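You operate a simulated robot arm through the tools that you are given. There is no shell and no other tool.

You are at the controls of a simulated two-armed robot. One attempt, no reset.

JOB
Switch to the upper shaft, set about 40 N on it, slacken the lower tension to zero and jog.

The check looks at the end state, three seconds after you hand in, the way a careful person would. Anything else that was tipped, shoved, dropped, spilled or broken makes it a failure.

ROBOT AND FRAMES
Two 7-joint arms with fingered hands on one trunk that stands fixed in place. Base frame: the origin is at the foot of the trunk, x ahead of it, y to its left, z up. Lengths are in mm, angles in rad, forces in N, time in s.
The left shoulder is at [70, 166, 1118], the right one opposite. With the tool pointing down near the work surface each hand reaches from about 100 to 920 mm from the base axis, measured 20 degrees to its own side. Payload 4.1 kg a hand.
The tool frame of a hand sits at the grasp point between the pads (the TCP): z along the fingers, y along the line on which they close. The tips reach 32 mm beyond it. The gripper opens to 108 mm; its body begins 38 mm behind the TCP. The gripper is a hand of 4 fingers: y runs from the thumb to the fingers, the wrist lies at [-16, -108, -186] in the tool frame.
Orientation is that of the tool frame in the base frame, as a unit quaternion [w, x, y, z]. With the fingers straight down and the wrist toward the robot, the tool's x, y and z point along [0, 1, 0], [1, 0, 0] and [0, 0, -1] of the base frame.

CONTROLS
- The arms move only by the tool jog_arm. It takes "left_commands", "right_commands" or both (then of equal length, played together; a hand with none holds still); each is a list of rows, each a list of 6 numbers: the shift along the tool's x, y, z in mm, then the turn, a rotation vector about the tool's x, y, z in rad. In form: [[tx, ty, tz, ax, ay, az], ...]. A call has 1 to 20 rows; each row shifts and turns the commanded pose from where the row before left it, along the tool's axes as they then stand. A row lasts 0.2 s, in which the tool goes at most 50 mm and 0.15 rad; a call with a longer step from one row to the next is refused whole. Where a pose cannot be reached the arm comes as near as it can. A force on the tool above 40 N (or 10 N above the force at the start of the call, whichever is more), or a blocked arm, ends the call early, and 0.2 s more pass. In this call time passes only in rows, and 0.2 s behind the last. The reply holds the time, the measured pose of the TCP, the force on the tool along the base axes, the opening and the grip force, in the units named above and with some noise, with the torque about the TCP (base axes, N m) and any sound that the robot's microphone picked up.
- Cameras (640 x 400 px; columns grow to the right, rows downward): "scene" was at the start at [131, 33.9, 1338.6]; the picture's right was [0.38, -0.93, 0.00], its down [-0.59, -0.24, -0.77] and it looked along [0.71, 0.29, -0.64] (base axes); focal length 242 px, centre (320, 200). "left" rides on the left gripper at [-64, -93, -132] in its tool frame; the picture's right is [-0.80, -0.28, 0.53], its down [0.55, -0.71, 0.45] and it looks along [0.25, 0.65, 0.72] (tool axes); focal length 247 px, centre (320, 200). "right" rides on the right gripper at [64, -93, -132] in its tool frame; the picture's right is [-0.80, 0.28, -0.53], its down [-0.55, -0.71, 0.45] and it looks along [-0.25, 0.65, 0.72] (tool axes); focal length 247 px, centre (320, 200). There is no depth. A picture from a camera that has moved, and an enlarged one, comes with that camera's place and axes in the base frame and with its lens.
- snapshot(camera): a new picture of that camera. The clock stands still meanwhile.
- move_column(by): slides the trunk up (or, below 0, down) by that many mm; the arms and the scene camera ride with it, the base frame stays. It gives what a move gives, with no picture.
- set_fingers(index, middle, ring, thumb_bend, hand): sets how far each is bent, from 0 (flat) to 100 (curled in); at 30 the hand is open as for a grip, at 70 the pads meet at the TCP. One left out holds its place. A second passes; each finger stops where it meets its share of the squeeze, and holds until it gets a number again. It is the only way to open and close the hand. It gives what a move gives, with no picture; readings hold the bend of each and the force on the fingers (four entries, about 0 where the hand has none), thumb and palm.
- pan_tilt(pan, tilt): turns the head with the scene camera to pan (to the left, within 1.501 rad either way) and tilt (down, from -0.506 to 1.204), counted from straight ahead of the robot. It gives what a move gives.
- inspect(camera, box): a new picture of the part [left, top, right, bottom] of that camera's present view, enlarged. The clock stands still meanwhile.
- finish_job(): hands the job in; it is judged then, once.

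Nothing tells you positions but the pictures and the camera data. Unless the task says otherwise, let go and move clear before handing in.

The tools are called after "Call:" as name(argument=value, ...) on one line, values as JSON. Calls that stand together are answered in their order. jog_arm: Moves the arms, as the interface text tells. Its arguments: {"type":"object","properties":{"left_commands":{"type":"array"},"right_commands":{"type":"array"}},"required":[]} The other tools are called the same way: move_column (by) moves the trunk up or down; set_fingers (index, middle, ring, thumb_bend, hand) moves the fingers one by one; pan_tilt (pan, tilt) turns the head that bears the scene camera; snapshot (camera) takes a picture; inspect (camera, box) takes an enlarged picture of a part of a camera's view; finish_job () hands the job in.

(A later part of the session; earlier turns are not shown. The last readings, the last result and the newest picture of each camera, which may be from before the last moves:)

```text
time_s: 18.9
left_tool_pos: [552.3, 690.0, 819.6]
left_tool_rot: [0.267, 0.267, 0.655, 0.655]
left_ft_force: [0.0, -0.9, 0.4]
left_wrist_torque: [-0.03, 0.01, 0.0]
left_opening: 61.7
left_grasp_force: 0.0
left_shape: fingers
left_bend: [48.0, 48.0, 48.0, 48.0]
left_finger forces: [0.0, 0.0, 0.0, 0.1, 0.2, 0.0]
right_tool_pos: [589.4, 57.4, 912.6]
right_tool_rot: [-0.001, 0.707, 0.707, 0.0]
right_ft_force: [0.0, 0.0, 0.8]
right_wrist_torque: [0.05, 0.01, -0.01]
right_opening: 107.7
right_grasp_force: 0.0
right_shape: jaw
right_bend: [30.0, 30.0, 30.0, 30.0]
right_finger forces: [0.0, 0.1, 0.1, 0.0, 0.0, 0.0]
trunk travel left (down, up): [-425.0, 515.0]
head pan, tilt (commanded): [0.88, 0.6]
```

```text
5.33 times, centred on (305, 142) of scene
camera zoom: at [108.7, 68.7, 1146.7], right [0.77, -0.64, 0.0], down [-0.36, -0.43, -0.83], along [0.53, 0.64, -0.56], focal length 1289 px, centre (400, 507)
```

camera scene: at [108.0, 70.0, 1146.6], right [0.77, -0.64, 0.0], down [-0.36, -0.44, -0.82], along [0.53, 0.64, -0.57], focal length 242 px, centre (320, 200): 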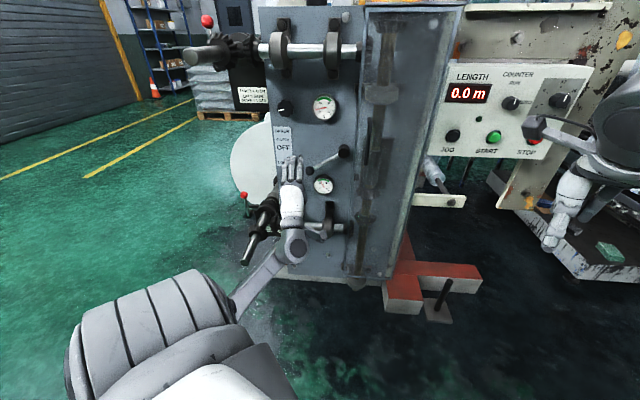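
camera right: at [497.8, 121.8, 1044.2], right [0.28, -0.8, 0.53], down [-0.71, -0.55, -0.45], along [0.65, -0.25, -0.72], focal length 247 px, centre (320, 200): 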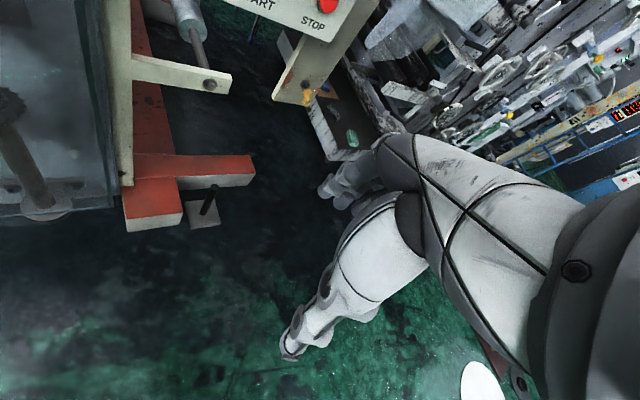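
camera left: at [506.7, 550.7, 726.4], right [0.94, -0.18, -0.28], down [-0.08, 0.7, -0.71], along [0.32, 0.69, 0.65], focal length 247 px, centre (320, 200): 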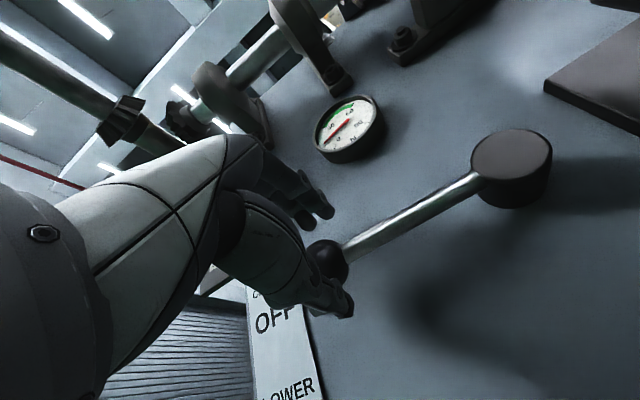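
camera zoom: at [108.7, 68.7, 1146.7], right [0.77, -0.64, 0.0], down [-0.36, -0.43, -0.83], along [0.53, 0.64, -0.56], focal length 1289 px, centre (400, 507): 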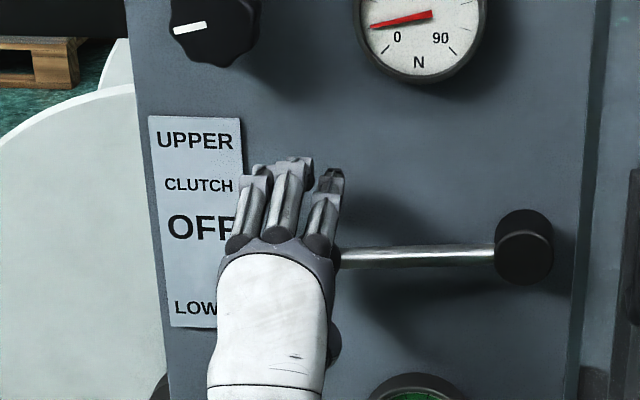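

The lever follows easily and is now at OFF. I'll carry on up to UPPER.

Call:
jog_arm(left_commands=[[-1, 16.2, 0, 0, 0, 0], [-3, 16, 0, 0, 0, 0], [-4.9, 15.6, 0, 0, 0, 0], [-6.7, 14.8, 0, 0, 0, 0]])

Call:
snapshot(camera="left")

Call:
inspect(camera="scene", box=[245, 85, 365, 160])

```text
time_s: 19.9
left_tool_pos: [561.9, 682.7, 879.5]
left_tool_rot: [0.268, 0.266, 0.655, 0.654]
left_ft_force: [-1.5, 0.7, -1.0]
left_wrist_torque: [0.01, 0.01, 0.05]
left_opening: 64.0
left_grasp_force: 0.8
left_shape: fingers
left_bend: [48.0, 48.0, 48.0, 46.0]
left_finger forces: [0.1, 0.1, 0.0, 0.0, 1.3, 0.0]
right_tool_pos: [589.6, 58.5, 912.5]
right_tool_rot: [-0.001, 0.707, 0.708, -0.001]
right_ft_force: [1.0, 0.4, -0.1]
right_wrist_torque: [-0.01, -0.01, -0.02]
right_opening: 107.9
right_grasp_force: 0.0
right_shape: jaw
right_bend: [30.0, 30.0, 30.0, 30.0]
right_finger forces: [0.0, 0.1, 0.1, 0.0, 0.0, 0.0]
trunk travel left (down, up): [-425.0, 515.0]
head pan, tilt (commanded): [0.88, 0.6]
```

```text
taken
camera left: at [516.8, 541.8, 787.4], right [0.94, -0.18, -0.28], down [-0.08, 0.7, -0.71], along [0.32, 0.69, 0.65], focal length 247 px, centre (320, 200)
```

left: 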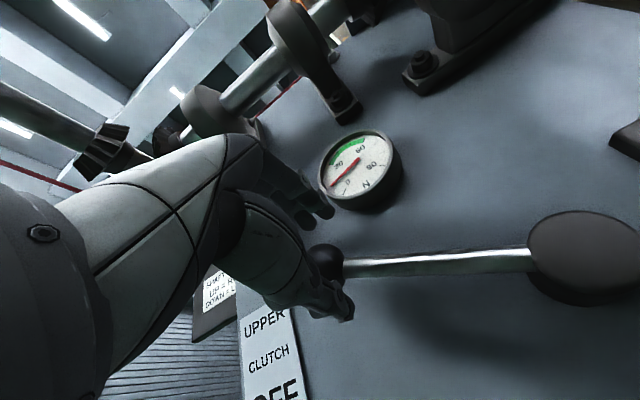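

```text
5.33 times, centred on (305, 122) of scene
camera zoom: at [108.4, 69.9, 1146.6], right [0.77, -0.64, 0.0], down [-0.36, -0.44, -0.82], along [0.53, 0.64, -0.57], focal length 1289 px, centre (400, 613)
```

zoom: 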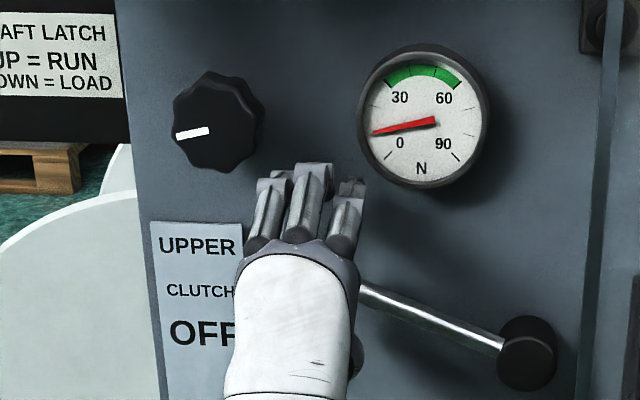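

Call:
jog_arm(left_commands=[[-1.5, 3, 0, 0, 0, 0], [-2, 4, 0, 0, 0, 0]])

Call:
snapshot(camera="left")

Call:
inspect(camera="scene", box=[245, 85, 365, 160])

```text
time_s: 20.5
left_tool_pos: [563.9, 678.2, 886.4]
left_tool_rot: [0.268, 0.266, 0.655, 0.654]
left_ft_force: [-0.2, -0.5, 0.3]
left_wrist_torque: [-0.02, 0.01, 0.01]
left_opening: 61.6
left_grasp_force: 0.1
left_shape: fingers
left_bend: [48.0, 48.0, 48.0, 48.0]
left_finger forces: [0.0, 0.0, 0.0, 0.0, 0.0, 0.1]
right_tool_pos: [589.7, 57.8, 911.7]
right_tool_rot: [0.0, 0.706, 0.708, 0.0]
right_ft_force: [-0.7, 0.8, -0.2]
right_wrist_torque: [0.01, 0.01, -0.03]
right_opening: 107.8
right_grasp_force: 0.2
right_shape: jaw
right_bend: [30.0, 30.0, 30.0, 30.0]
right_finger forces: [0.1, 0.0, 0.1, 0.1, 0.0, 0.0]
trunk travel left (down, up): [-425.0, 515.0]
head pan, tilt (commanded): [0.88, 0.6]
```

```text
taken
camera left: at [519.4, 538.4, 794.7], right [0.94, -0.18, -0.28], down [-0.08, 0.7, -0.71], along [0.32, 0.69, 0.65], focal length 247 px, centre (320, 200)
```

left: 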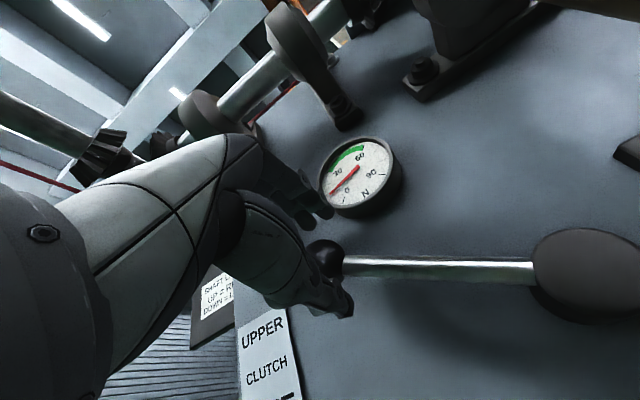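

```text
5.33 times, centred on (305, 122) of scene
camera zoom: at [108.3, 69.8, 1146.6], right [0.77, -0.64, 0.0], down [-0.36, -0.44, -0.82], along [0.53, 0.64, -0.57], focal length 1289 px, centre (400, 613)
```

zoom: 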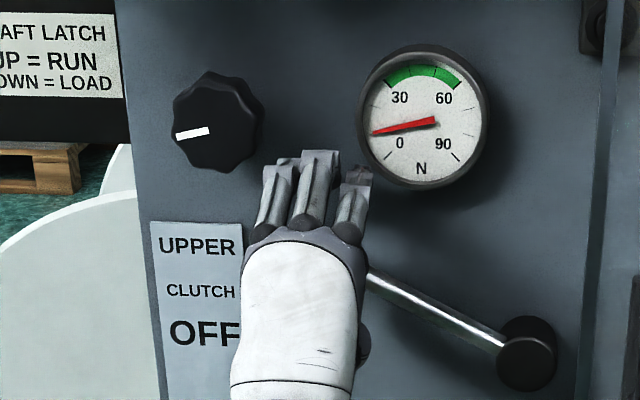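

Call:
jog_arm(left_commands=[[-2, 3, 0, 0, 0, 0]])

Call:
inspect(camera="scene", box=[245, 85, 365, 160])

Call:
inspect(camera="left", box=[220, 130, 480, 330])

```text
time_s: 20.9
left_tool_pos: [565.2, 677.4, 888.2]
left_tool_rot: [0.266, 0.266, 0.656, 0.655]
left_ft_force: [-1.1, -0.4, -0.6]
left_wrist_torque: [-0.03, 0.04, 0.02]
left_opening: 61.8
left_grasp_force: 0.3
left_shape: fingers
left_bend: [48.0, 48.0, 48.0, 47.0]
left_finger forces: [0.0, 0.0, 0.1, 0.1, 0.7, 0.0]
right_tool_pos: [589.3, 59.4, 911.7]
right_tool_rot: [-0.001, 0.707, 0.708, -0.001]
right_ft_force: [-0.6, 0.1, -0.4]
right_wrist_torque: [0.0, 0.0, -0.02]
right_opening: 107.4
right_grasp_force: 0.1
right_shape: jaw
right_bend: [30.0, 30.0, 30.0, 30.0]
right_finger forces: [0.0, 0.0, 0.0, 0.0, 0.0, 0.0]
trunk travel left (down, up): [-425.0, 515.0]
head pan, tilt (commanded): [0.88, 0.6]
```

```text
5.33 times, centred on (305, 122) of scene
camera zoom: at [108.3, 70.0, 1146.5], right [0.77, -0.64, 0.0], down [-0.36, -0.44, -0.82], along [0.53, 0.64, -0.57], focal length 1289 px, centre (400, 613)
```

zoom: 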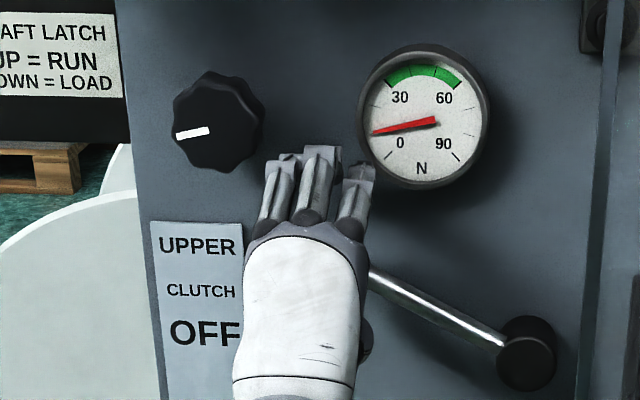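

```text
2.00 times, centred on (350, 230) of left
camera zoom: at [520.6, 537.8, 797.2], right [0.94, -0.18, -0.28], down [-0.08, 0.7, -0.71], along [0.32, 0.69, 0.65], focal length 494 px, centre (260, 140)
```

zoom: 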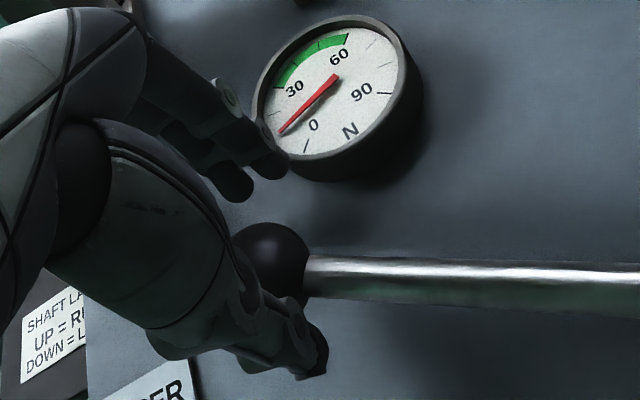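

Call:
jog_arm(left_commands=[[0, -8, 0, 0, 0, 0], [0, 0, -30, 0, 0, 0], [0, 0, -30, 0, 0, 0], [0, 0, -30, 0, 0, 0], [0, -30, -10, 0, 0, 0], [0, -30, 0, 0, 0, 0]])

Call:
snapshot(camera="left")

Call:
inspect(camera="scene", box=[245, 85, 365, 160])

```text
time_s: 22.3
left_tool_pos: [494.9, 602.9, 819.1]
left_tool_rot: [0.267, 0.265, 0.655, 0.655]
left_ft_force: [-0.9, -0.4, -0.1]
left_wrist_torque: [-0.02, 0.01, -0.02]
left_opening: 61.5
left_grasp_force: 0.1
left_shape: fingers
left_bend: [48.0, 48.0, 48.0, 48.0]
left_finger forces: [0.0, 0.0, 0.0, 0.0, 0.0, 0.1]
right_tool_pos: [588.9, 58.8, 912.4]
right_tool_rot: [0.001, 0.707, 0.708, 0.0]
right_ft_force: [-0.2, 1.0, 0.0]
right_wrist_torque: [-0.01, -0.02, 0.0]
right_opening: 107.8
right_grasp_force: 0.1
right_shape: jaw
right_bend: [30.0, 30.0, 30.0, 30.0]
right_finger forces: [0.1, 0.0, 0.0, 0.1, 0.0, 0.0]
trunk travel left (down, up): [-425.0, 515.0]
head pan, tilt (commanded): [0.88, 0.6]
```

```text
taken
camera left: at [450.2, 463.5, 728.0], right [0.94, -0.18, -0.28], down [-0.08, 0.7, -0.71], along [0.32, 0.69, 0.65], focal length 247 px, centre (320, 200)
```

left: 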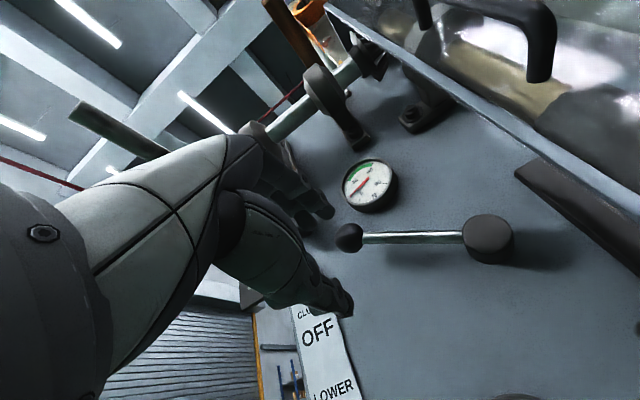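

```text
5.33 times, centred on (305, 122) of scene
camera zoom: at [108.2, 70.0, 1146.6], right [0.77, -0.64, 0.0], down [-0.36, -0.44, -0.82], along [0.53, 0.64, -0.57], focal length 1289 px, centre (400, 613)
```

zoom: 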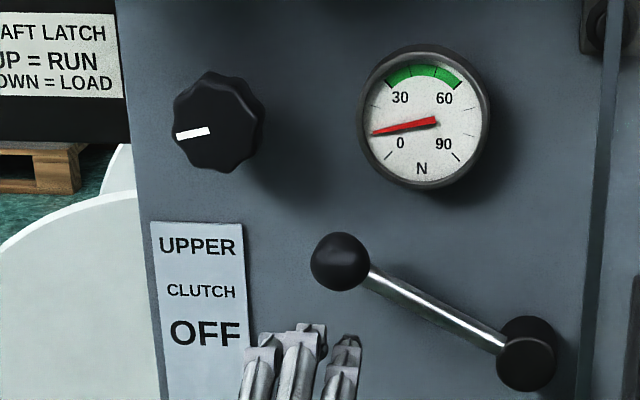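

The lever stays at UPPER. Next I'll line the left hand up in front of the upper knob and check the alignment with its camera.

Call:
jog_arm(left_commands=[[19, 34.5, 0, 0, 0, 0], [19, 34.5, 0, 0, 0, 0], [19, 34.5, 0, 0, 0, 0], [19, 34.5, 0, 0, 0, 0]])

Call:
set_fingers(hand="left", index=40, middle=40, ring=40, thumb_bend=40)

Call:
snapshot(camera="left")

Call:
snapshot(camera="scene")

```text
time_s: 23.3
left_tool_pos: [441.1, 658.4, 959.5]
left_tool_rot: [0.268, 0.267, 0.655, 0.654]
left_ft_force: [-0.9, -0.5, 0.5]
left_wrist_torque: [-0.01, 0.01, 0.01]
left_opening: 61.5
left_grasp_force: 0.1
left_shape: fingers
left_bend: [48.0, 48.0, 48.0, 48.0]
left_finger forces: [0.1, 0.0, 0.0, 0.1, 0.0, 0.0]
right_tool_pos: [588.7, 58.1, 912.3]
right_tool_rot: [0.0, 0.706, 0.708, 0.0]
right_ft_force: [0.0, -0.4, -0.4]
right_wrist_torque: [0.02, 0.01, 0.01]
right_opening: 107.6
right_grasp_force: 0.0
right_shape: jaw
right_bend: [30.0, 30.0, 30.0, 30.0]
right_finger forces: [0.0, 0.0, 0.0, 0.1, 0.0, 0.1]
trunk travel left (down, up): [-425.0, 515.0]
head pan, tilt (commanded): [0.88, 0.6]
```

```text
time_s: 24.3
left_tool_pos: [441.4, 658.3, 961.5]
left_tool_rot: [0.266, 0.265, 0.655, 0.655]
left_ft_force: [-0.5, -0.1, 0.5]
left_wrist_torque: [0.02, 0.01, 0.0]
left_opening: 81.7
left_grasp_force: 0.1
left_shape: fingers
left_bend: [40.0, 40.0, 40.0, 40.0]
left_finger forces: [0.0, 0.0, 0.0, 0.0, 0.0, 0.0]
right_tool_pos: [589.5, 57.7, 911.8]
right_tool_rot: [0.0, 0.706, 0.708, 0.0]
right_ft_force: [-0.3, 0.4, 0.3]
right_wrist_torque: [0.02, 0.0, 0.01]
right_opening: 107.9
right_grasp_force: 0.1
right_shape: jaw
right_bend: [30.0, 30.0, 30.0, 30.0]
right_finger forces: [0.0, 0.0, 0.0, 0.1, 0.1, 0.1]
trunk travel left (down, up): [-425.0, 515.0]
head pan, tilt (commanded): [0.88, 0.6]
```

```text
taken
camera left: at [396.6, 518.6, 868.3], right [0.94, -0.18, -0.28], down [-0.08, 0.7, -0.71], along [0.32, 0.69, 0.65], focal length 247 px, centre (320, 200)
```

left: 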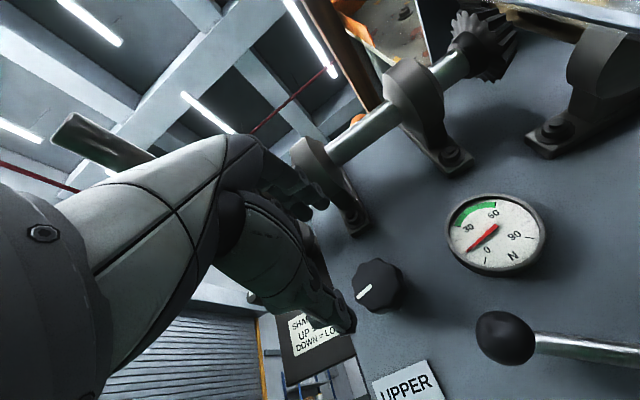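

```text
taken
camera scene: at [108.3, 69.9, 1146.6], right [0.77, -0.64, 0.0], down [-0.36, -0.44, -0.82], along [0.53, 0.64, -0.57], focal length 242 px, centre (320, 200)
```

scene: 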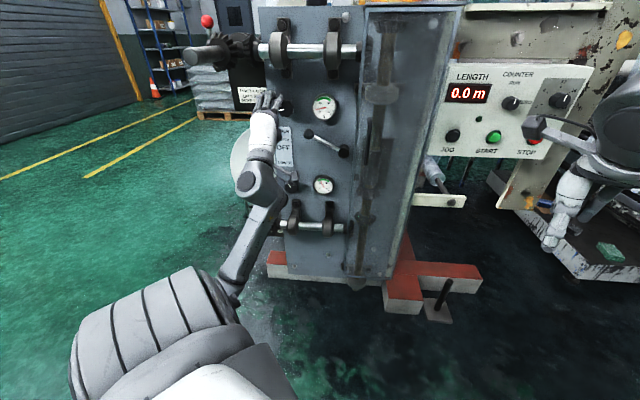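

Call:
inspect(camera="left", box=[300, 220, 460, 320])

```text
4.00 times, centred on (380, 270) of left
camera zoom: at [396.6, 518.6, 868.3], right [0.94, -0.18, -0.28], down [-0.08, 0.7, -0.71], along [0.32, 0.69, 0.65], focal length 988 px, centre (80, -80)
```

zoom: 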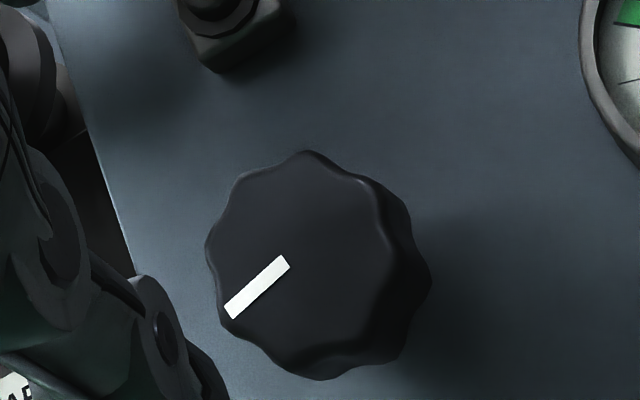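

Call:
jog_arm(left_commands=[[0.8, -5, 30, 0, 0, 0], [0, 0, 30, 0, 0, 0]])

Call:
snapshot(camera="left")

Call:
inspect(camera="left", box=[260, 200, 420, 300])

```text
time_s: 24.9
left_tool_pos: [482.7, 699.3, 956.2]
left_tool_rot: [0.266, 0.266, 0.655, 0.655]
left_ft_force: [0.0, 0.7, 0.3]
left_wrist_torque: [0.0, -0.04, 0.01]
left_opening: 82.2
left_grasp_force: 0.2
left_shape: fingers
left_bend: [40.0, 40.0, 40.0, 40.0]
left_finger forces: [0.1, 0.1, 0.0, 0.0, 0.0, 0.0]
right_tool_pos: [589.7, 58.4, 912.5]
right_tool_rot: [0.0, 0.706, 0.708, -0.001]
right_ft_force: [0.6, 0.3, 0.1]
right_wrist_torque: [0.01, 0.01, -0.02]
right_opening: 107.7
right_grasp_force: 0.0
right_shape: jaw
right_bend: [30.0, 30.0, 30.0, 30.0]
right_finger forces: [0.0, 0.1, 0.0, 0.0, 0.0, 0.0]
trunk travel left (down, up): [-425.0, 515.0]
head pan, tilt (commanded): [0.88, 0.6]
```

```text
taken
camera left: at [437.5, 561.4, 863.7], right [0.94, -0.17, -0.28], down [-0.08, 0.7, -0.71], along [0.32, 0.69, 0.65], focal length 247 px, centre (320, 200)
```

left: 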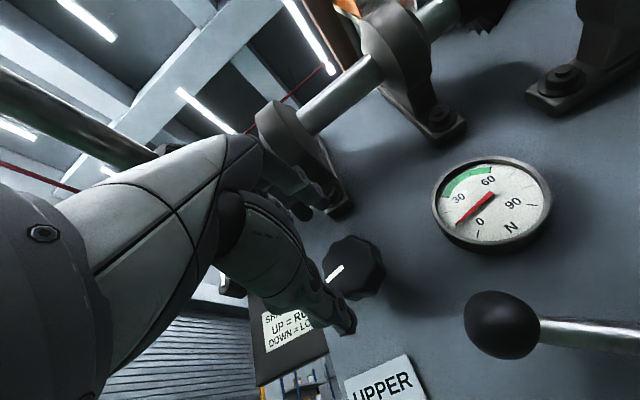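

```text
4.00 times, centred on (340, 250) of left
camera zoom: at [437.5, 561.4, 863.7], right [0.94, -0.17, -0.28], down [-0.08, 0.7, -0.71], along [0.32, 0.69, 0.65], focal length 988 px, centre (240, 0)
```

zoom: 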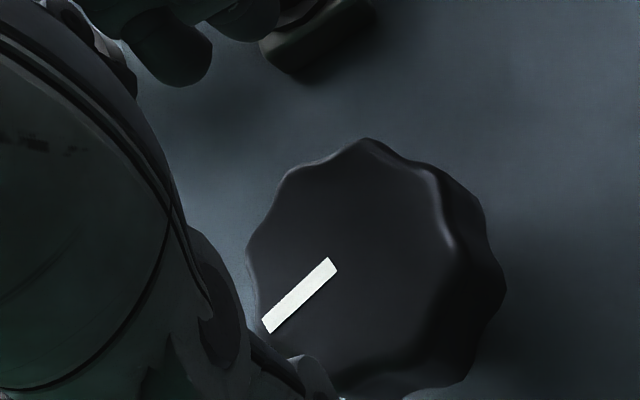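

Call:
jog_arm(left_commands=[[1, -1.5, 26, 0, 0, 0], [0, 0, 26, 0, 0, 0]])

Call:
snapshot(camera="left")

Call:
inspect(camera="scene", box=[245, 70, 365, 145])

```text
time_s: 25.5
left_tool_pos: [519.6, 738.2, 953.6]
left_tool_rot: [0.266, 0.265, 0.656, 0.654]
left_ft_force: [-0.5, 0.0, 0.4]
left_wrist_torque: [0.0, -0.01, -0.01]
left_opening: 82.2
left_grasp_force: 0.0
left_shape: fingers
left_bend: [40.0, 40.0, 40.0, 40.0]
left_finger forces: [0.0, 0.1, 0.1, 0.1, 0.0, 0.1]
right_tool_pos: [590.1, 57.9, 912.3]
right_tool_rot: [0.0, 0.706, 0.708, -0.001]
right_ft_force: [-0.9, 0.4, -0.2]
right_wrist_torque: [-0.02, 0.02, 0.02]
right_opening: 107.5
right_grasp_force: 0.0
right_shape: jaw
right_bend: [30.0, 30.0, 30.0, 30.0]
right_finger forces: [0.0, 0.0, 0.0, 0.0, 0.0, 0.0]
trunk travel left (down, up): [-425.0, 515.0]
head pan, tilt (commanded): [0.88, 0.6]
```

```text
taken
camera left: at [473.7, 599.5, 861.6], right [0.94, -0.17, -0.28], down [-0.08, 0.7, -0.71], along [0.32, 0.69, 0.65], focal length 247 px, centre (320, 200)
```

left: 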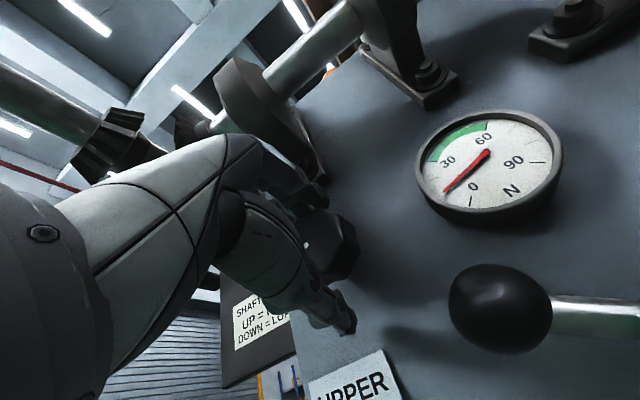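

```text
5.33 times, centred on (305, 108) of scene
camera zoom: at [108.5, 69.9, 1146.5], right [0.77, -0.64, 0.0], down [-0.36, -0.44, -0.82], along [0.53, 0.64, -0.57], focal length 1289 px, centre (400, 693)
```

zoom: 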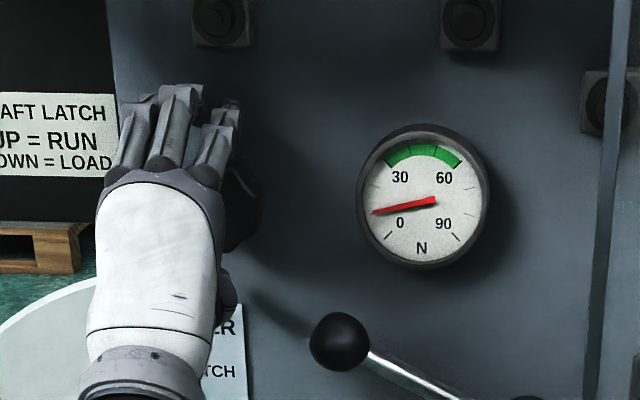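

The knob sits centred between the thumb and fingers, so I'll grip it.

Call:
set_fingers(hand="left", index=62, middle=62, ring=62, thumb_bend=62)

Call:
snapshot(camera="left")

```text
time_s: 26.5
left_tool_pos: [518.2, 739.9, 954.0]
left_tool_rot: [0.267, 0.267, 0.655, 0.655]
left_ft_force: [1.3, 5.4, 6.2]
left_wrist_torque: [0.08, -0.12, 0.08]
left_opening: 47.1
left_grasp_force: 10.0
left_shape: fingers
left_bend: [54.0, 56.0, 62.0, 54.0]
left_finger forces: [6.8, 5.3, 0.0, 0.0, 7.1, 0.0]
right_tool_pos: [589.3, 58.9, 913.4]
right_tool_rot: [-0.001, 0.706, 0.708, 0.0]
right_ft_force: [-0.5, 0.8, 0.7]
right_wrist_torque: [0.02, 0.01, 0.0]
right_opening: 107.5
right_grasp_force: 0.0
right_shape: jaw
right_bend: [30.0, 30.0, 30.0, 30.0]
right_finger forces: [0.0, 0.0, 0.0, 0.0, 0.0, 0.0]
trunk travel left (down, up): [-425.0, 515.0]
head pan, tilt (commanded): [0.88, 0.6]
```

```text
taken
camera left: at [473.2, 599.3, 862.3], right [0.94, -0.18, -0.28], down [-0.08, 0.7, -0.71], along [0.32, 0.69, 0.65], focal length 247 px, centre (320, 200)
```

left: 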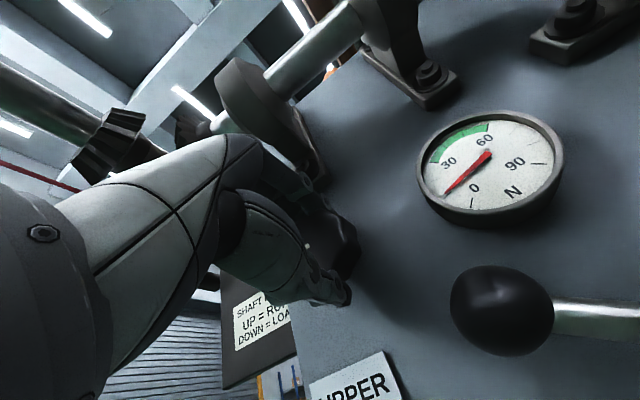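

Call:
jog_arm(left_commands=[[0, 0, 0, 0, 0, 0.08], [0, 0, 0, 0, 0, 0.08], [0, 0, 0, 0, 0, 0.08], [0, 0, 0, 0, 0, 0.08]])

Call:
snapshot(camera="left")

Call:
inspect(camera="scene", box=[245, 70, 365, 145])

```text
time_s: 27.5
left_tool_pos: [519.0, 739.2, 954.3]
left_tool_rot: [0.16, 0.367, 0.604, 0.689]
left_ft_force: [2.9, 6.6, 10.9]
left_wrist_torque: [0.13, -0.18, 0.11]
left_opening: 46.9
left_grasp_force: 9.7
left_shape: fingers
left_bend: [53.0, 56.0, 62.0, 55.0]
left_finger forces: [7.1, 6.6, 0.0, 0.1, 6.1, 0.0]
right_tool_pos: [588.5, 58.5, 913.0]
right_tool_rot: [-0.001, 0.706, 0.708, 0.0]
right_ft_force: [-0.4, -1.5, 0.4]
right_wrist_torque: [-0.04, 0.02, 0.01]
right_opening: 107.6
right_grasp_force: 0.2
right_shape: jaw
right_bend: [30.0, 30.0, 30.0, 30.0]
right_finger forces: [0.0, 0.0, 0.0, 0.0, 0.0, 0.1]
trunk travel left (down, up): [-425.0, 515.0]
head pan, tilt (commanded): [0.88, 0.6]
```

```text
taken
camera left: at [450.0, 621.7, 846.0], right [0.85, -0.09, -0.52], down [-0.22, 0.84, -0.5], along [0.48, 0.54, 0.7], focal length 247 px, centre (320, 200)
```

left: 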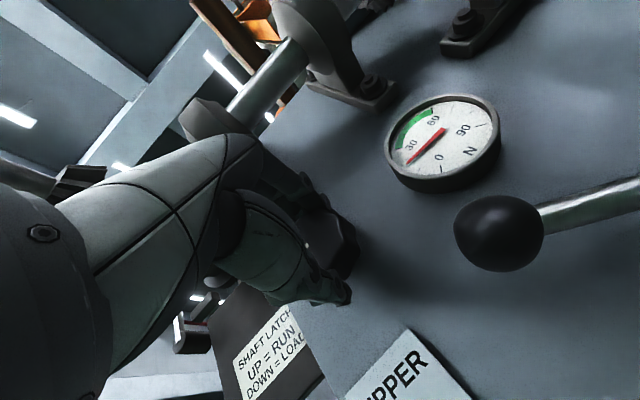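

```text
5.33 times, centred on (305, 108) of scene
camera zoom: at [107.5, 69.5, 1146.7], right [0.77, -0.64, 0.0], down [-0.36, -0.44, -0.83], along [0.53, 0.64, -0.56], focal length 1289 px, centre (400, 693)
```

zoom: 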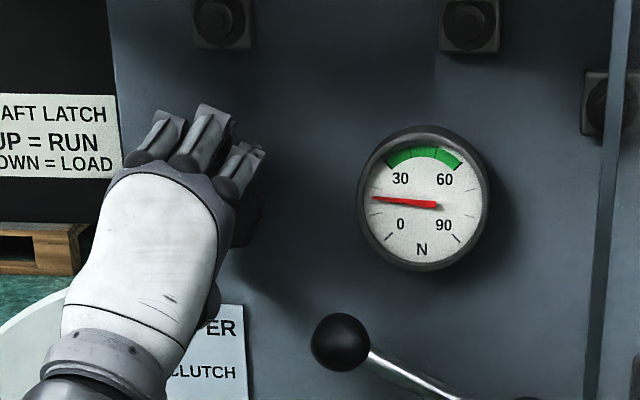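

Call:
inspect(camera="scene", box=[308, 90, 340, 110])

Call:
inspect(camera="left", box=[380, 80, 508, 200])

Call:
inspect(camera="scene", box=[270, 165, 350, 215])

```text
16.00 times, centred on (324, 100) of scene
camera zoom: at [107.5, 69.5, 1146.7], right [0.77, -0.64, 0.0], down [-0.36, -0.44, -0.83], along [0.53, 0.64, -0.56], focal length 3867 px, centre (256, 1800)
```

zoom: 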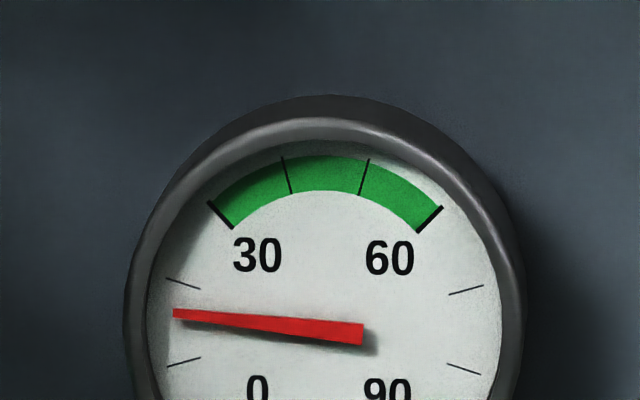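

```text
3.33 times, centred on (444, 140) of left
camera zoom: at [450.0, 621.7, 846.0], right [0.85, -0.09, -0.52], down [-0.22, 0.84, -0.5], along [0.48, 0.54, 0.7], focal length 823 px, centre (-93, 400)
```

zoom: 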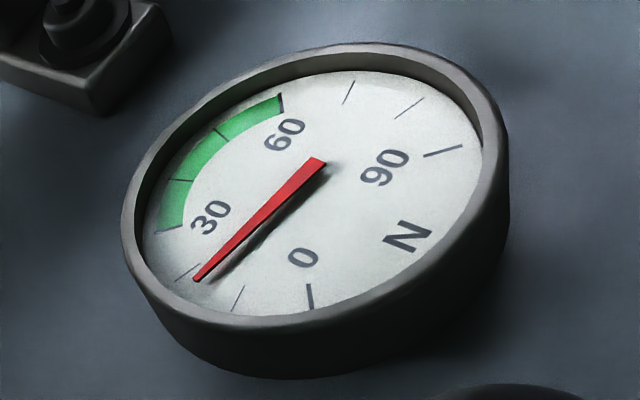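

```text
8.00 times, centred on (310, 190) of scene
camera zoom: at [107.5, 69.5, 1146.7], right [0.77, -0.64, 0.0], down [-0.36, -0.44, -0.83], along [0.53, 0.64, -0.56], focal length 1934 px, centre (400, 280)
```

zoom: 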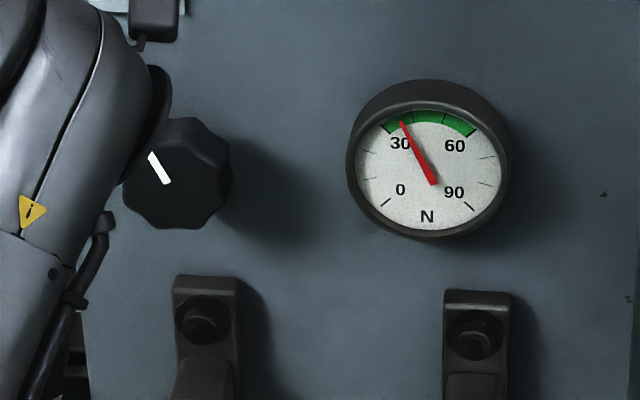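

The gauge scale is 10 N per 30°, and the knob moves the needle one to one. It started near 10 N and is at about 16–17 N now. I'll keep turning clockwise in steps.

Call:
jog_arm(left_commands=[[0, 0, 0, 0, 0, 0.1], [0, 0, 0, 0, 0, 0.1], [0, 0, 0, 0, 0, 0.1], [0, 0, 0, 0, 0, 0.1], [0, 0, 0, 0, 0, 0.1], [0, 0, 0, 0, 0, 0.1]])

Call:
snapshot(camera="scene")

Call:
inspect(camera="scene", box=[304, 92, 344, 117])

Call:
snapshot(camera="left")

```text
time_s: 28.9
left_tool_pos: [518.9, 739.1, 953.5]
left_tool_rot: [-0.053, 0.529, 0.468, 0.706]
left_ft_force: [2.4, 3.7, 12.7]
left_wrist_torque: [0.19, -0.22, 0.06]
left_opening: 46.5
left_grasp_force: 9.1
left_shape: fingers
left_bend: [54.0, 56.0, 62.0, 55.0]
left_finger forces: [5.7, 6.7, 0.4, 0.0, 6.5, 0.1]
right_tool_pos: [588.6, 58.1, 912.9]
right_tool_rot: [-0.001, 0.707, 0.707, 0.001]
right_ft_force: [0.2, -0.5, 0.0]
right_wrist_torque: [0.02, -0.02, 0.01]
right_opening: 107.6
right_grasp_force: 0.0
right_shape: jaw
right_bend: [30.0, 30.0, 30.0, 30.0]
right_finger forces: [0.0, 0.0, 0.1, 0.0, 0.0, 0.0]
trunk travel left (down, up): [-425.0, 515.0]
head pan, tilt (commanded): [0.88, 0.6]
```

```text
taken
camera scene: at [107.7, 68.9, 1146.7], right [0.77, -0.64, 0.0], down [-0.36, -0.43, -0.83], along [0.53, 0.64, -0.56], focal length 242 px, centre (320, 200)
```

scene: 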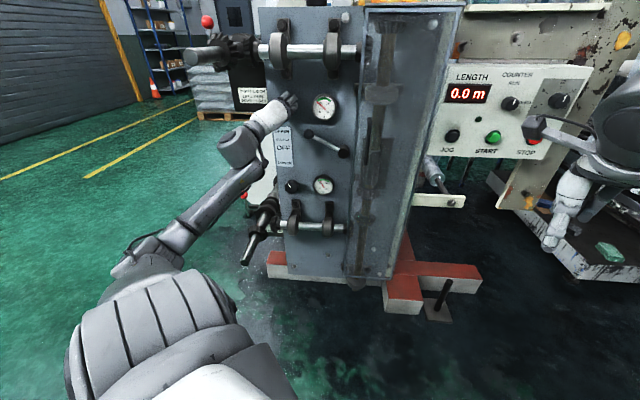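

```text
16.00 times, centred on (324, 104) of scene
camera zoom: at [107.7, 68.9, 1146.7], right [0.77, -0.64, 0.0], down [-0.36, -0.43, -0.83], along [0.53, 0.64, -0.56], focal length 3867 px, centre (256, 1728)
```

zoom: 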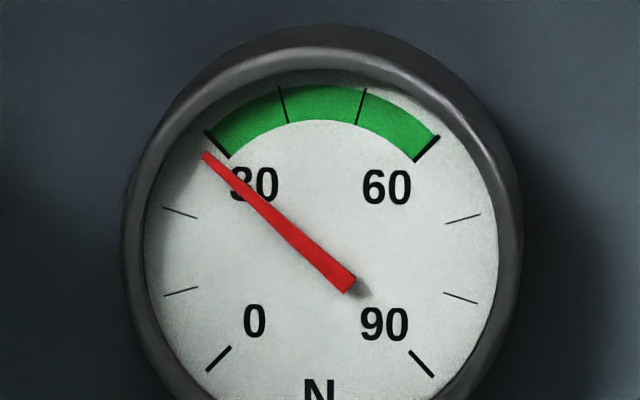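

```text
taken
camera left: at [402.3, 668.3, 846.8], right [0.56, 0.2, -0.81], down [-0.33, 0.94, 0.01], along [0.76, 0.26, 0.59], focal length 247 px, centre (320, 200)
```

left: 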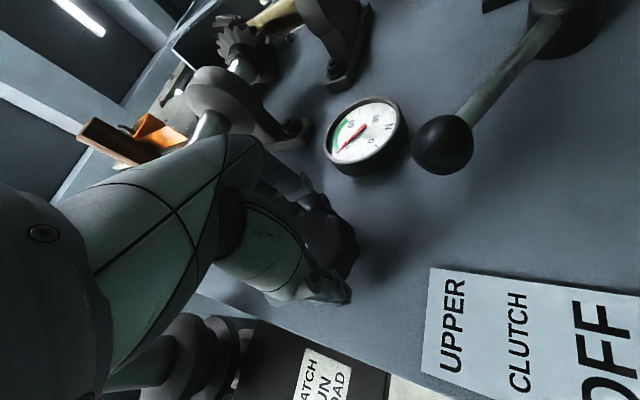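

Call:
jog_arm(left_commands=[[0, 0, 0, 0, 0, 0.1], [0, 0, 0, 0, 0, 0.1], [0, 0, 0, 0, 0, 0.1], [0, 0, 0, 0, 0, 0.1], [0, 0, 0, 0, 0, 0.1], [0, 0, 0, 0, 0, 0.06]])

Call:
snapshot(camera="scene")

Call:
inspect(camera="scene", box=[304, 92, 344, 117])

Call:
snapshot(camera="left")

```text
time_s: 30.3
left_tool_pos: [518.6, 737.2, 954.4]
left_tool_rot: [-0.245, 0.639, 0.304, 0.663]
left_ft_force: [5.3, 0.9, 8.6]
left_wrist_torque: [0.12, -0.14, -0.04]
left_opening: 46.2
left_grasp_force: 9.7
left_shape: fingers
left_bend: [54.0, 57.0, 62.0, 55.0]
left_finger forces: [5.4, 5.7, 0.2, 0.0, 7.9, 0.0]
right_tool_pos: [589.9, 57.1, 913.0]
right_tool_rot: [0.0, 0.706, 0.708, 0.0]
right_ft_force: [0.0, 0.9, -0.3]
right_wrist_torque: [0.0, -0.03, -0.03]
right_opening: 107.5
right_grasp_force: 0.1
right_shape: jaw
right_bend: [30.0, 30.0, 30.0, 30.0]
right_finger forces: [0.0, 0.0, 0.0, 0.0, 0.0, 0.0]
trunk travel left (down, up): [-425.0, 515.0]
head pan, tilt (commanded): [0.88, 0.6]
```

```text
taken
camera scene: at [108.3, 69.0, 1146.6], right [0.77, -0.64, 0.0], down [-0.36, -0.43, -0.83], along [0.53, 0.64, -0.56], focal length 242 px, centre (320, 200)
```

scene: 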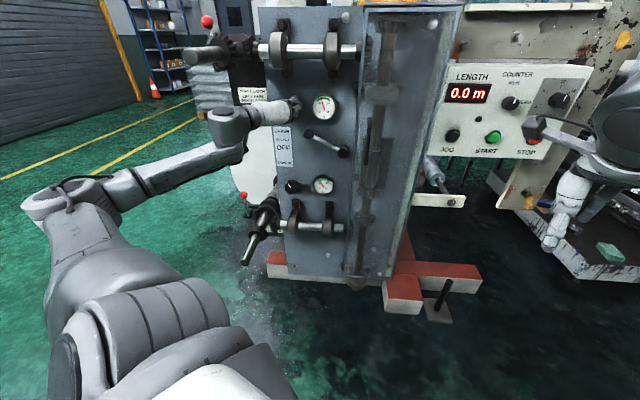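

```text
16.00 times, centred on (324, 104) of scene
camera zoom: at [108.3, 69.0, 1146.6], right [0.77, -0.64, 0.0], down [-0.36, -0.43, -0.83], along [0.53, 0.64, -0.56], focal length 3867 px, centre (256, 1728)
```

zoom: 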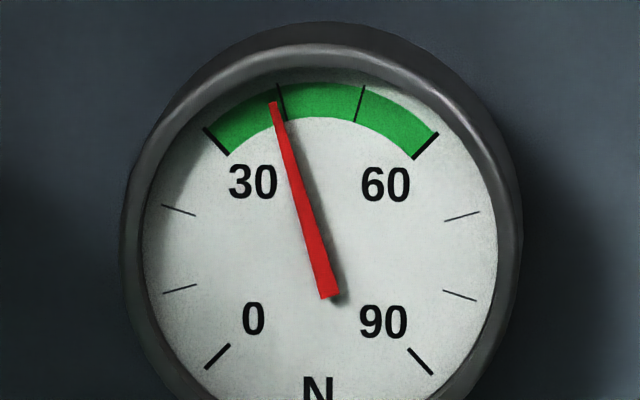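

```text
taken
camera left: at [365.6, 704.1, 882.1], right [0.22, 0.53, -0.82], down [-0.23, 0.85, 0.48], along [0.95, 0.08, 0.31], focal length 247 px, centre (320, 200)
```

left: 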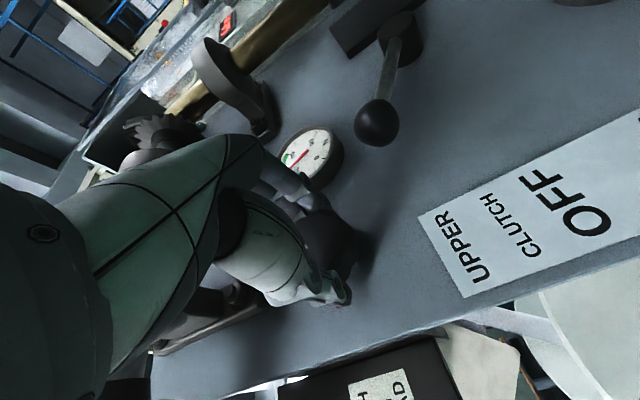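

The gauge reads about 39.5 N. I'll let go of the knob and check that the reading holds.

Call:
set_fingers(hand="left", index=42, middle=42, ring=42, thumb_bend=42)

Call:
inspect(camera="scene", box=[304, 92, 344, 117])

Call:
snapshot(camera="left")

```text
time_s: 31.3
left_tool_pos: [518.6, 739.6, 953.5]
left_tool_rot: [-0.244, 0.639, 0.304, 0.663]
left_ft_force: [-0.1, -0.5, -0.7]
left_wrist_torque: [-0.01, -0.01, -0.02]
left_opening: 76.9
left_grasp_force: 0.1
left_shape: fingers
left_bend: [42.0, 42.0, 42.0, 42.0]
left_finger forces: [0.0, 0.0, 0.0, 0.0, 0.1, 0.0]
right_tool_pos: [589.8, 58.1, 911.9]
right_tool_rot: [-0.001, 0.706, 0.708, 0.0]
right_ft_force: [-0.1, 0.1, 0.8]
right_wrist_torque: [-0.01, 0.02, -0.02]
right_opening: 107.7
right_grasp_force: 0.0
right_shape: jaw
right_bend: [30.0, 30.0, 30.0, 30.0]
right_finger forces: [0.0, 0.0, 0.0, 0.0, 0.0, 0.0]
trunk travel left (down, up): [-425.0, 515.0]
head pan, tilt (commanded): [0.88, 0.6]
```

```text
16.00 times, centred on (324, 104) of scene
camera zoom: at [108.2, 69.9, 1146.5], right [0.77, -0.64, 0.0], down [-0.36, -0.44, -0.82], along [0.53, 0.64, -0.57], focal length 3867 px, centre (256, 1728)
```

zoom: 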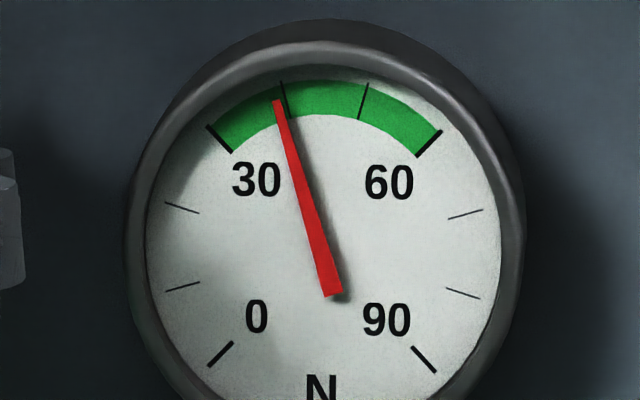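

```text
taken
camera left: at [365.4, 704.9, 881.4], right [0.22, 0.53, -0.82], down [-0.23, 0.85, 0.48], along [0.95, 0.08, 0.31], focal length 247 px, centre (320, 200)
```

left: 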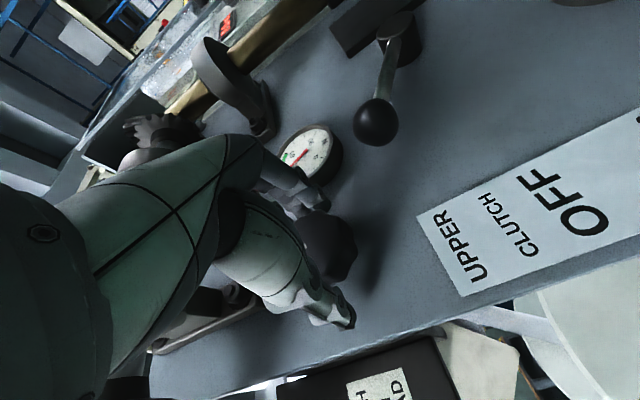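

It holds at about 39.5–40 N. I'll back straight out and drop in front of the lower knob, then see how far clockwise the hand can turn there so the anticlockwise turn fits in one stroke.

Call:
jog_arm(left_commands=[[0, 0, -30, 0, 0, 0], [0, 0, -40, 0, 0, 0], [0, 0, -40, 0, 0, 0], [-46, -4, 0, 0, 0, 0], [-46, -4, 0, 0, 0, 0], [-46, -4, 0, 0, 0, 0], [-46, -4, 0, 0, 0, 0], [-46, -4, 0, 0, 0, 0], [-46, -4, 0, 0, 0, 0]])

Call:
snapshot(camera="scene")

Call:
snapshot(camera="left")

```text
time_s: 33.3
left_tool_pos: [442.3, 661.5, 677.2]
left_tool_rot: [-0.244, 0.639, 0.304, 0.663]
left_ft_force: [-0.3, -0.3, -0.9]
left_wrist_torque: [0.02, -0.02, -0.01]
left_opening: 76.7
left_grasp_force: 0.0
left_shape: fingers
left_bend: [42.0, 42.0, 42.0, 42.0]
left_finger forces: [0.0, 0.0, 0.0, 0.0, 0.1, 0.0]
right_tool_pos: [589.3, 58.9, 911.9]
right_tool_rot: [-0.001, 0.707, 0.707, 0.001]
right_ft_force: [-0.2, -0.2, 0.8]
right_wrist_torque: [0.01, 0.01, 0.01]
right_opening: 107.8
right_grasp_force: 0.0
right_shape: jaw
right_bend: [30.0, 30.0, 30.0, 30.0]
right_finger forces: [0.0, 0.0, 0.0, 0.1, 0.0, 0.0]
trunk travel left (down, up): [-425.0, 515.0]
head pan, tilt (commanded): [0.88, 0.6]
```

```text
taken
camera scene: at [108.5, 70.1, 1146.6], right [0.77, -0.64, 0.0], down [-0.36, -0.44, -0.82], along [0.53, 0.64, -0.57], focal length 242 px, centre (320, 200)
```

scene: 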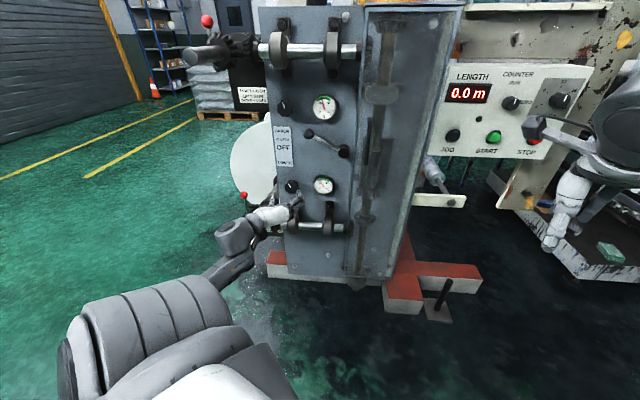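

```text
taken
camera left: at [289.5, 627.1, 605.2], right [0.22, 0.53, -0.82], down [-0.23, 0.85, 0.48], along [0.95, 0.08, 0.31], focal length 247 px, centre (320, 200)
```

left: 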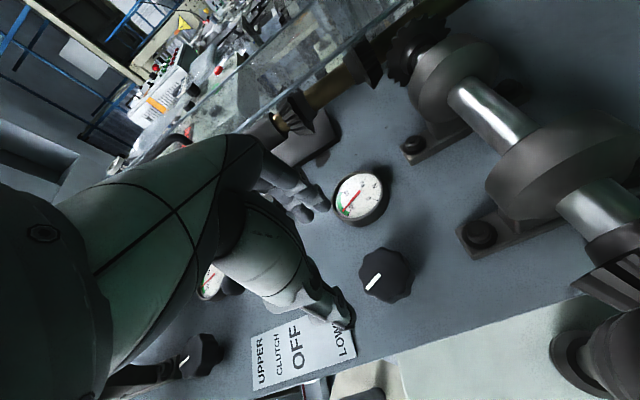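

Call:
jog_arm(left_commands=[[0, 0, 0, 0, 0, 0.12], [0, 0, 0, 0, 0, 0.12], [0, 0, 0, 0, 0, 0.12], [0, 0, 0, 0, 0, 0.12], [0, 0, 0, 0, 0, 0.12], [0, 0, 0, 0, 0, 0.12]])

Call:
snapshot(camera="scene")

```text
time_s: 34.7
left_tool_pos: [443.4, 659.0, 675.8]
left_tool_rot: [-0.463, 0.705, 0.06, 0.534]
left_ft_force: [0.8, -0.7, -0.4]
left_wrist_torque: [0.0, 0.03, 0.04]
left_opening: 76.6
left_grasp_force: 0.1
left_shape: fingers
left_bend: [42.0, 42.0, 42.0, 42.0]
left_finger forces: [0.0, 0.1, 0.0, 0.1, 0.1, 0.1]
right_tool_pos: [590.6, 57.6, 912.4]
right_tool_rot: [-0.002, 0.706, 0.708, -0.001]
right_ft_force: [-0.2, -0.2, 0.7]
right_wrist_torque: [0.01, 0.0, 0.01]
right_opening: 107.5
right_grasp_force: 0.1
right_shape: jaw
right_bend: [30.0, 30.0, 30.0, 30.0]
right_finger forces: [0.0, 0.1, 0.1, 0.0, 0.1, 0.0]
trunk travel left (down, up): [-425.0, 515.0]
head pan, tilt (commanded): [0.88, 0.6]
```

```text
taken
camera scene: at [108.4, 69.6, 1146.5], right [0.77, -0.64, 0.0], down [-0.36, -0.44, -0.82], along [0.53, 0.64, -0.57], focal length 242 px, centre (320, 200)
```

scene: 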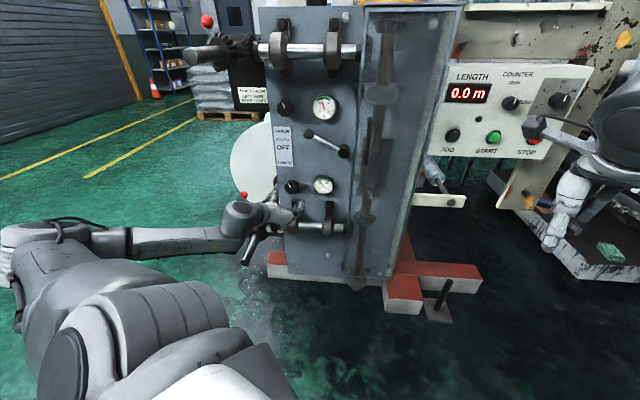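

Call:
jog_arm(left_commands=[[0, 0, 0, 0, 0, 0.12], [0, 0, 0, 0, 0, 0.12], [0, 0, 0, 0, 0, 0.12], [0, 0, 0, 0, 0, 0.12], [0, 0, 0, 0, 0, 0.12], [0, 0, 0, 0, 0, 0.12], [0, 0, 0, 0, 0, 0.12]])

Call:
snapshot(camera="scene")

Call:
snapshot(camera="left")

```text
time_s: 36.3
left_tool_pos: [442.6, 660.4, 676.4]
left_tool_rot: [-0.641, 0.668, -0.233, 0.298]
left_ft_force: [-0.3, -0.3, -0.8]
left_wrist_torque: [-0.02, 0.01, -0.03]
left_opening: 76.5
left_grasp_force: 0.0
left_shape: fingers
left_bend: [42.0, 42.0, 42.0, 42.0]
left_finger forces: [0.0, 0.0, 0.0, 0.0, 0.0, 0.0]
right_tool_pos: [589.8, 58.3, 912.5]
right_tool_rot: [0.0, 0.707, 0.708, 0.0]
right_ft_force: [-0.2, 0.4, 0.7]
right_wrist_torque: [0.0, 0.0, 0.02]
right_opening: 107.7
right_grasp_force: 0.0
right_shape: jaw
right_bend: [30.0, 30.0, 30.0, 30.0]
right_finger forces: [0.1, 0.0, 0.1, 0.1, 0.0, 0.1]
trunk travel left (down, up): [-425.0, 515.0]
head pan, tilt (commanded): [0.88, 0.6]
```

```text
taken
camera scene: at [108.0, 70.4, 1146.5], right [0.77, -0.64, 0.0], down [-0.36, -0.44, -0.82], along [0.53, 0.64, -0.57], focal length 242 px, centre (320, 200)
```

scene: 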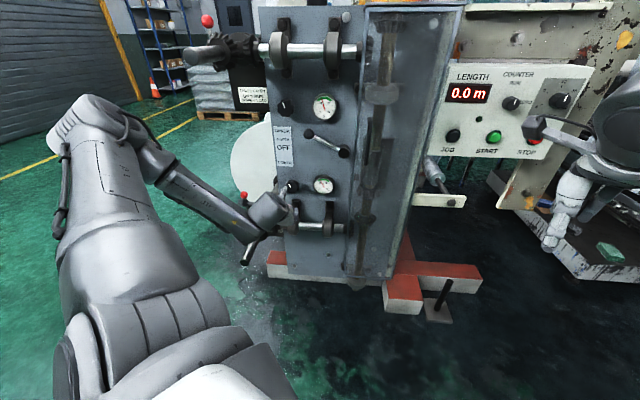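

```text
taken
camera left: at [298.7, 616.5, 762.0], right [-0.22, 0.95, 0.2], down [0.65, -0.01, 0.76], along [0.73, 0.3, -0.62], focal length 247 px, centre (320, 200)
```

left: 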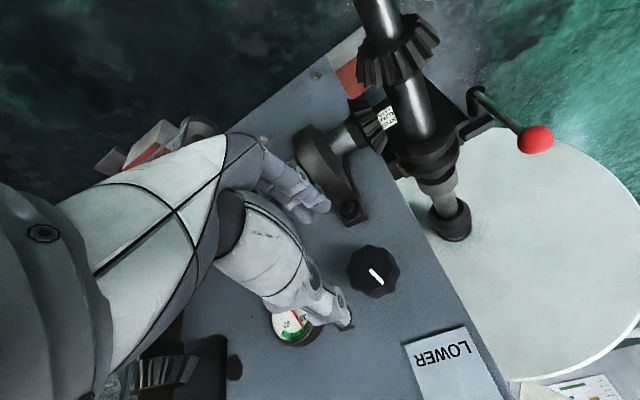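

The hand now comes at the lower knob with the wrist above it. That leaves room to turn it anticlockwise in one stroke, so I'll measure the exact alignment.

Call:
inspect(camera="left", box=[300, 220, 460, 320])

Call:
inspect(camera="scene", box=[270, 170, 350, 220])

```text
4.00 times, centred on (380, 270) of left
camera zoom: at [298.7, 616.5, 762.0], right [-0.22, 0.95, 0.2], down [0.65, -0.01, 0.76], along [0.73, 0.3, -0.62], focal length 988 px, centre (80, -80)
```

zoom: 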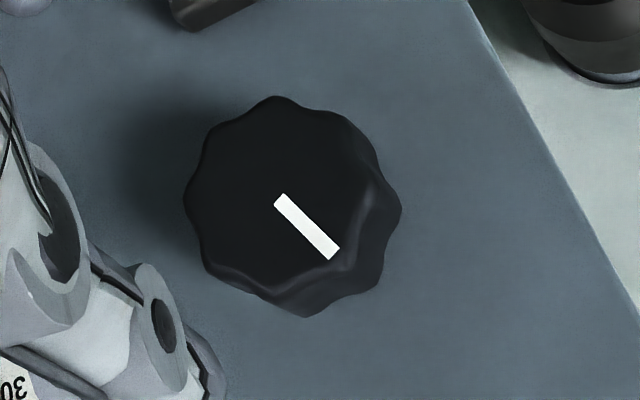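

```text
8.00 times, centred on (310, 195) of scene
camera zoom: at [108.0, 70.4, 1146.5], right [0.77, -0.64, 0.0], down [-0.36, -0.44, -0.82], along [0.53, 0.64, -0.57], focal length 1934 px, centre (400, 240)
```

zoom: 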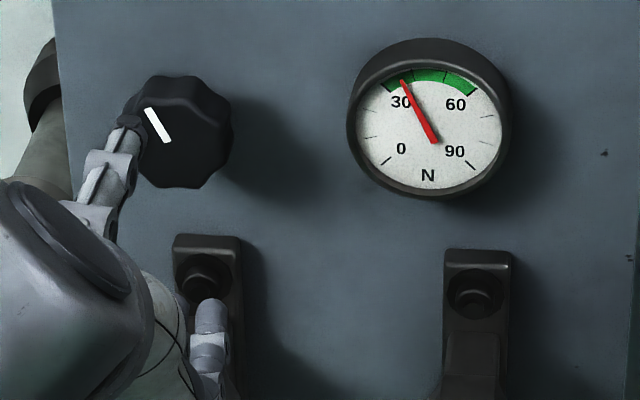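

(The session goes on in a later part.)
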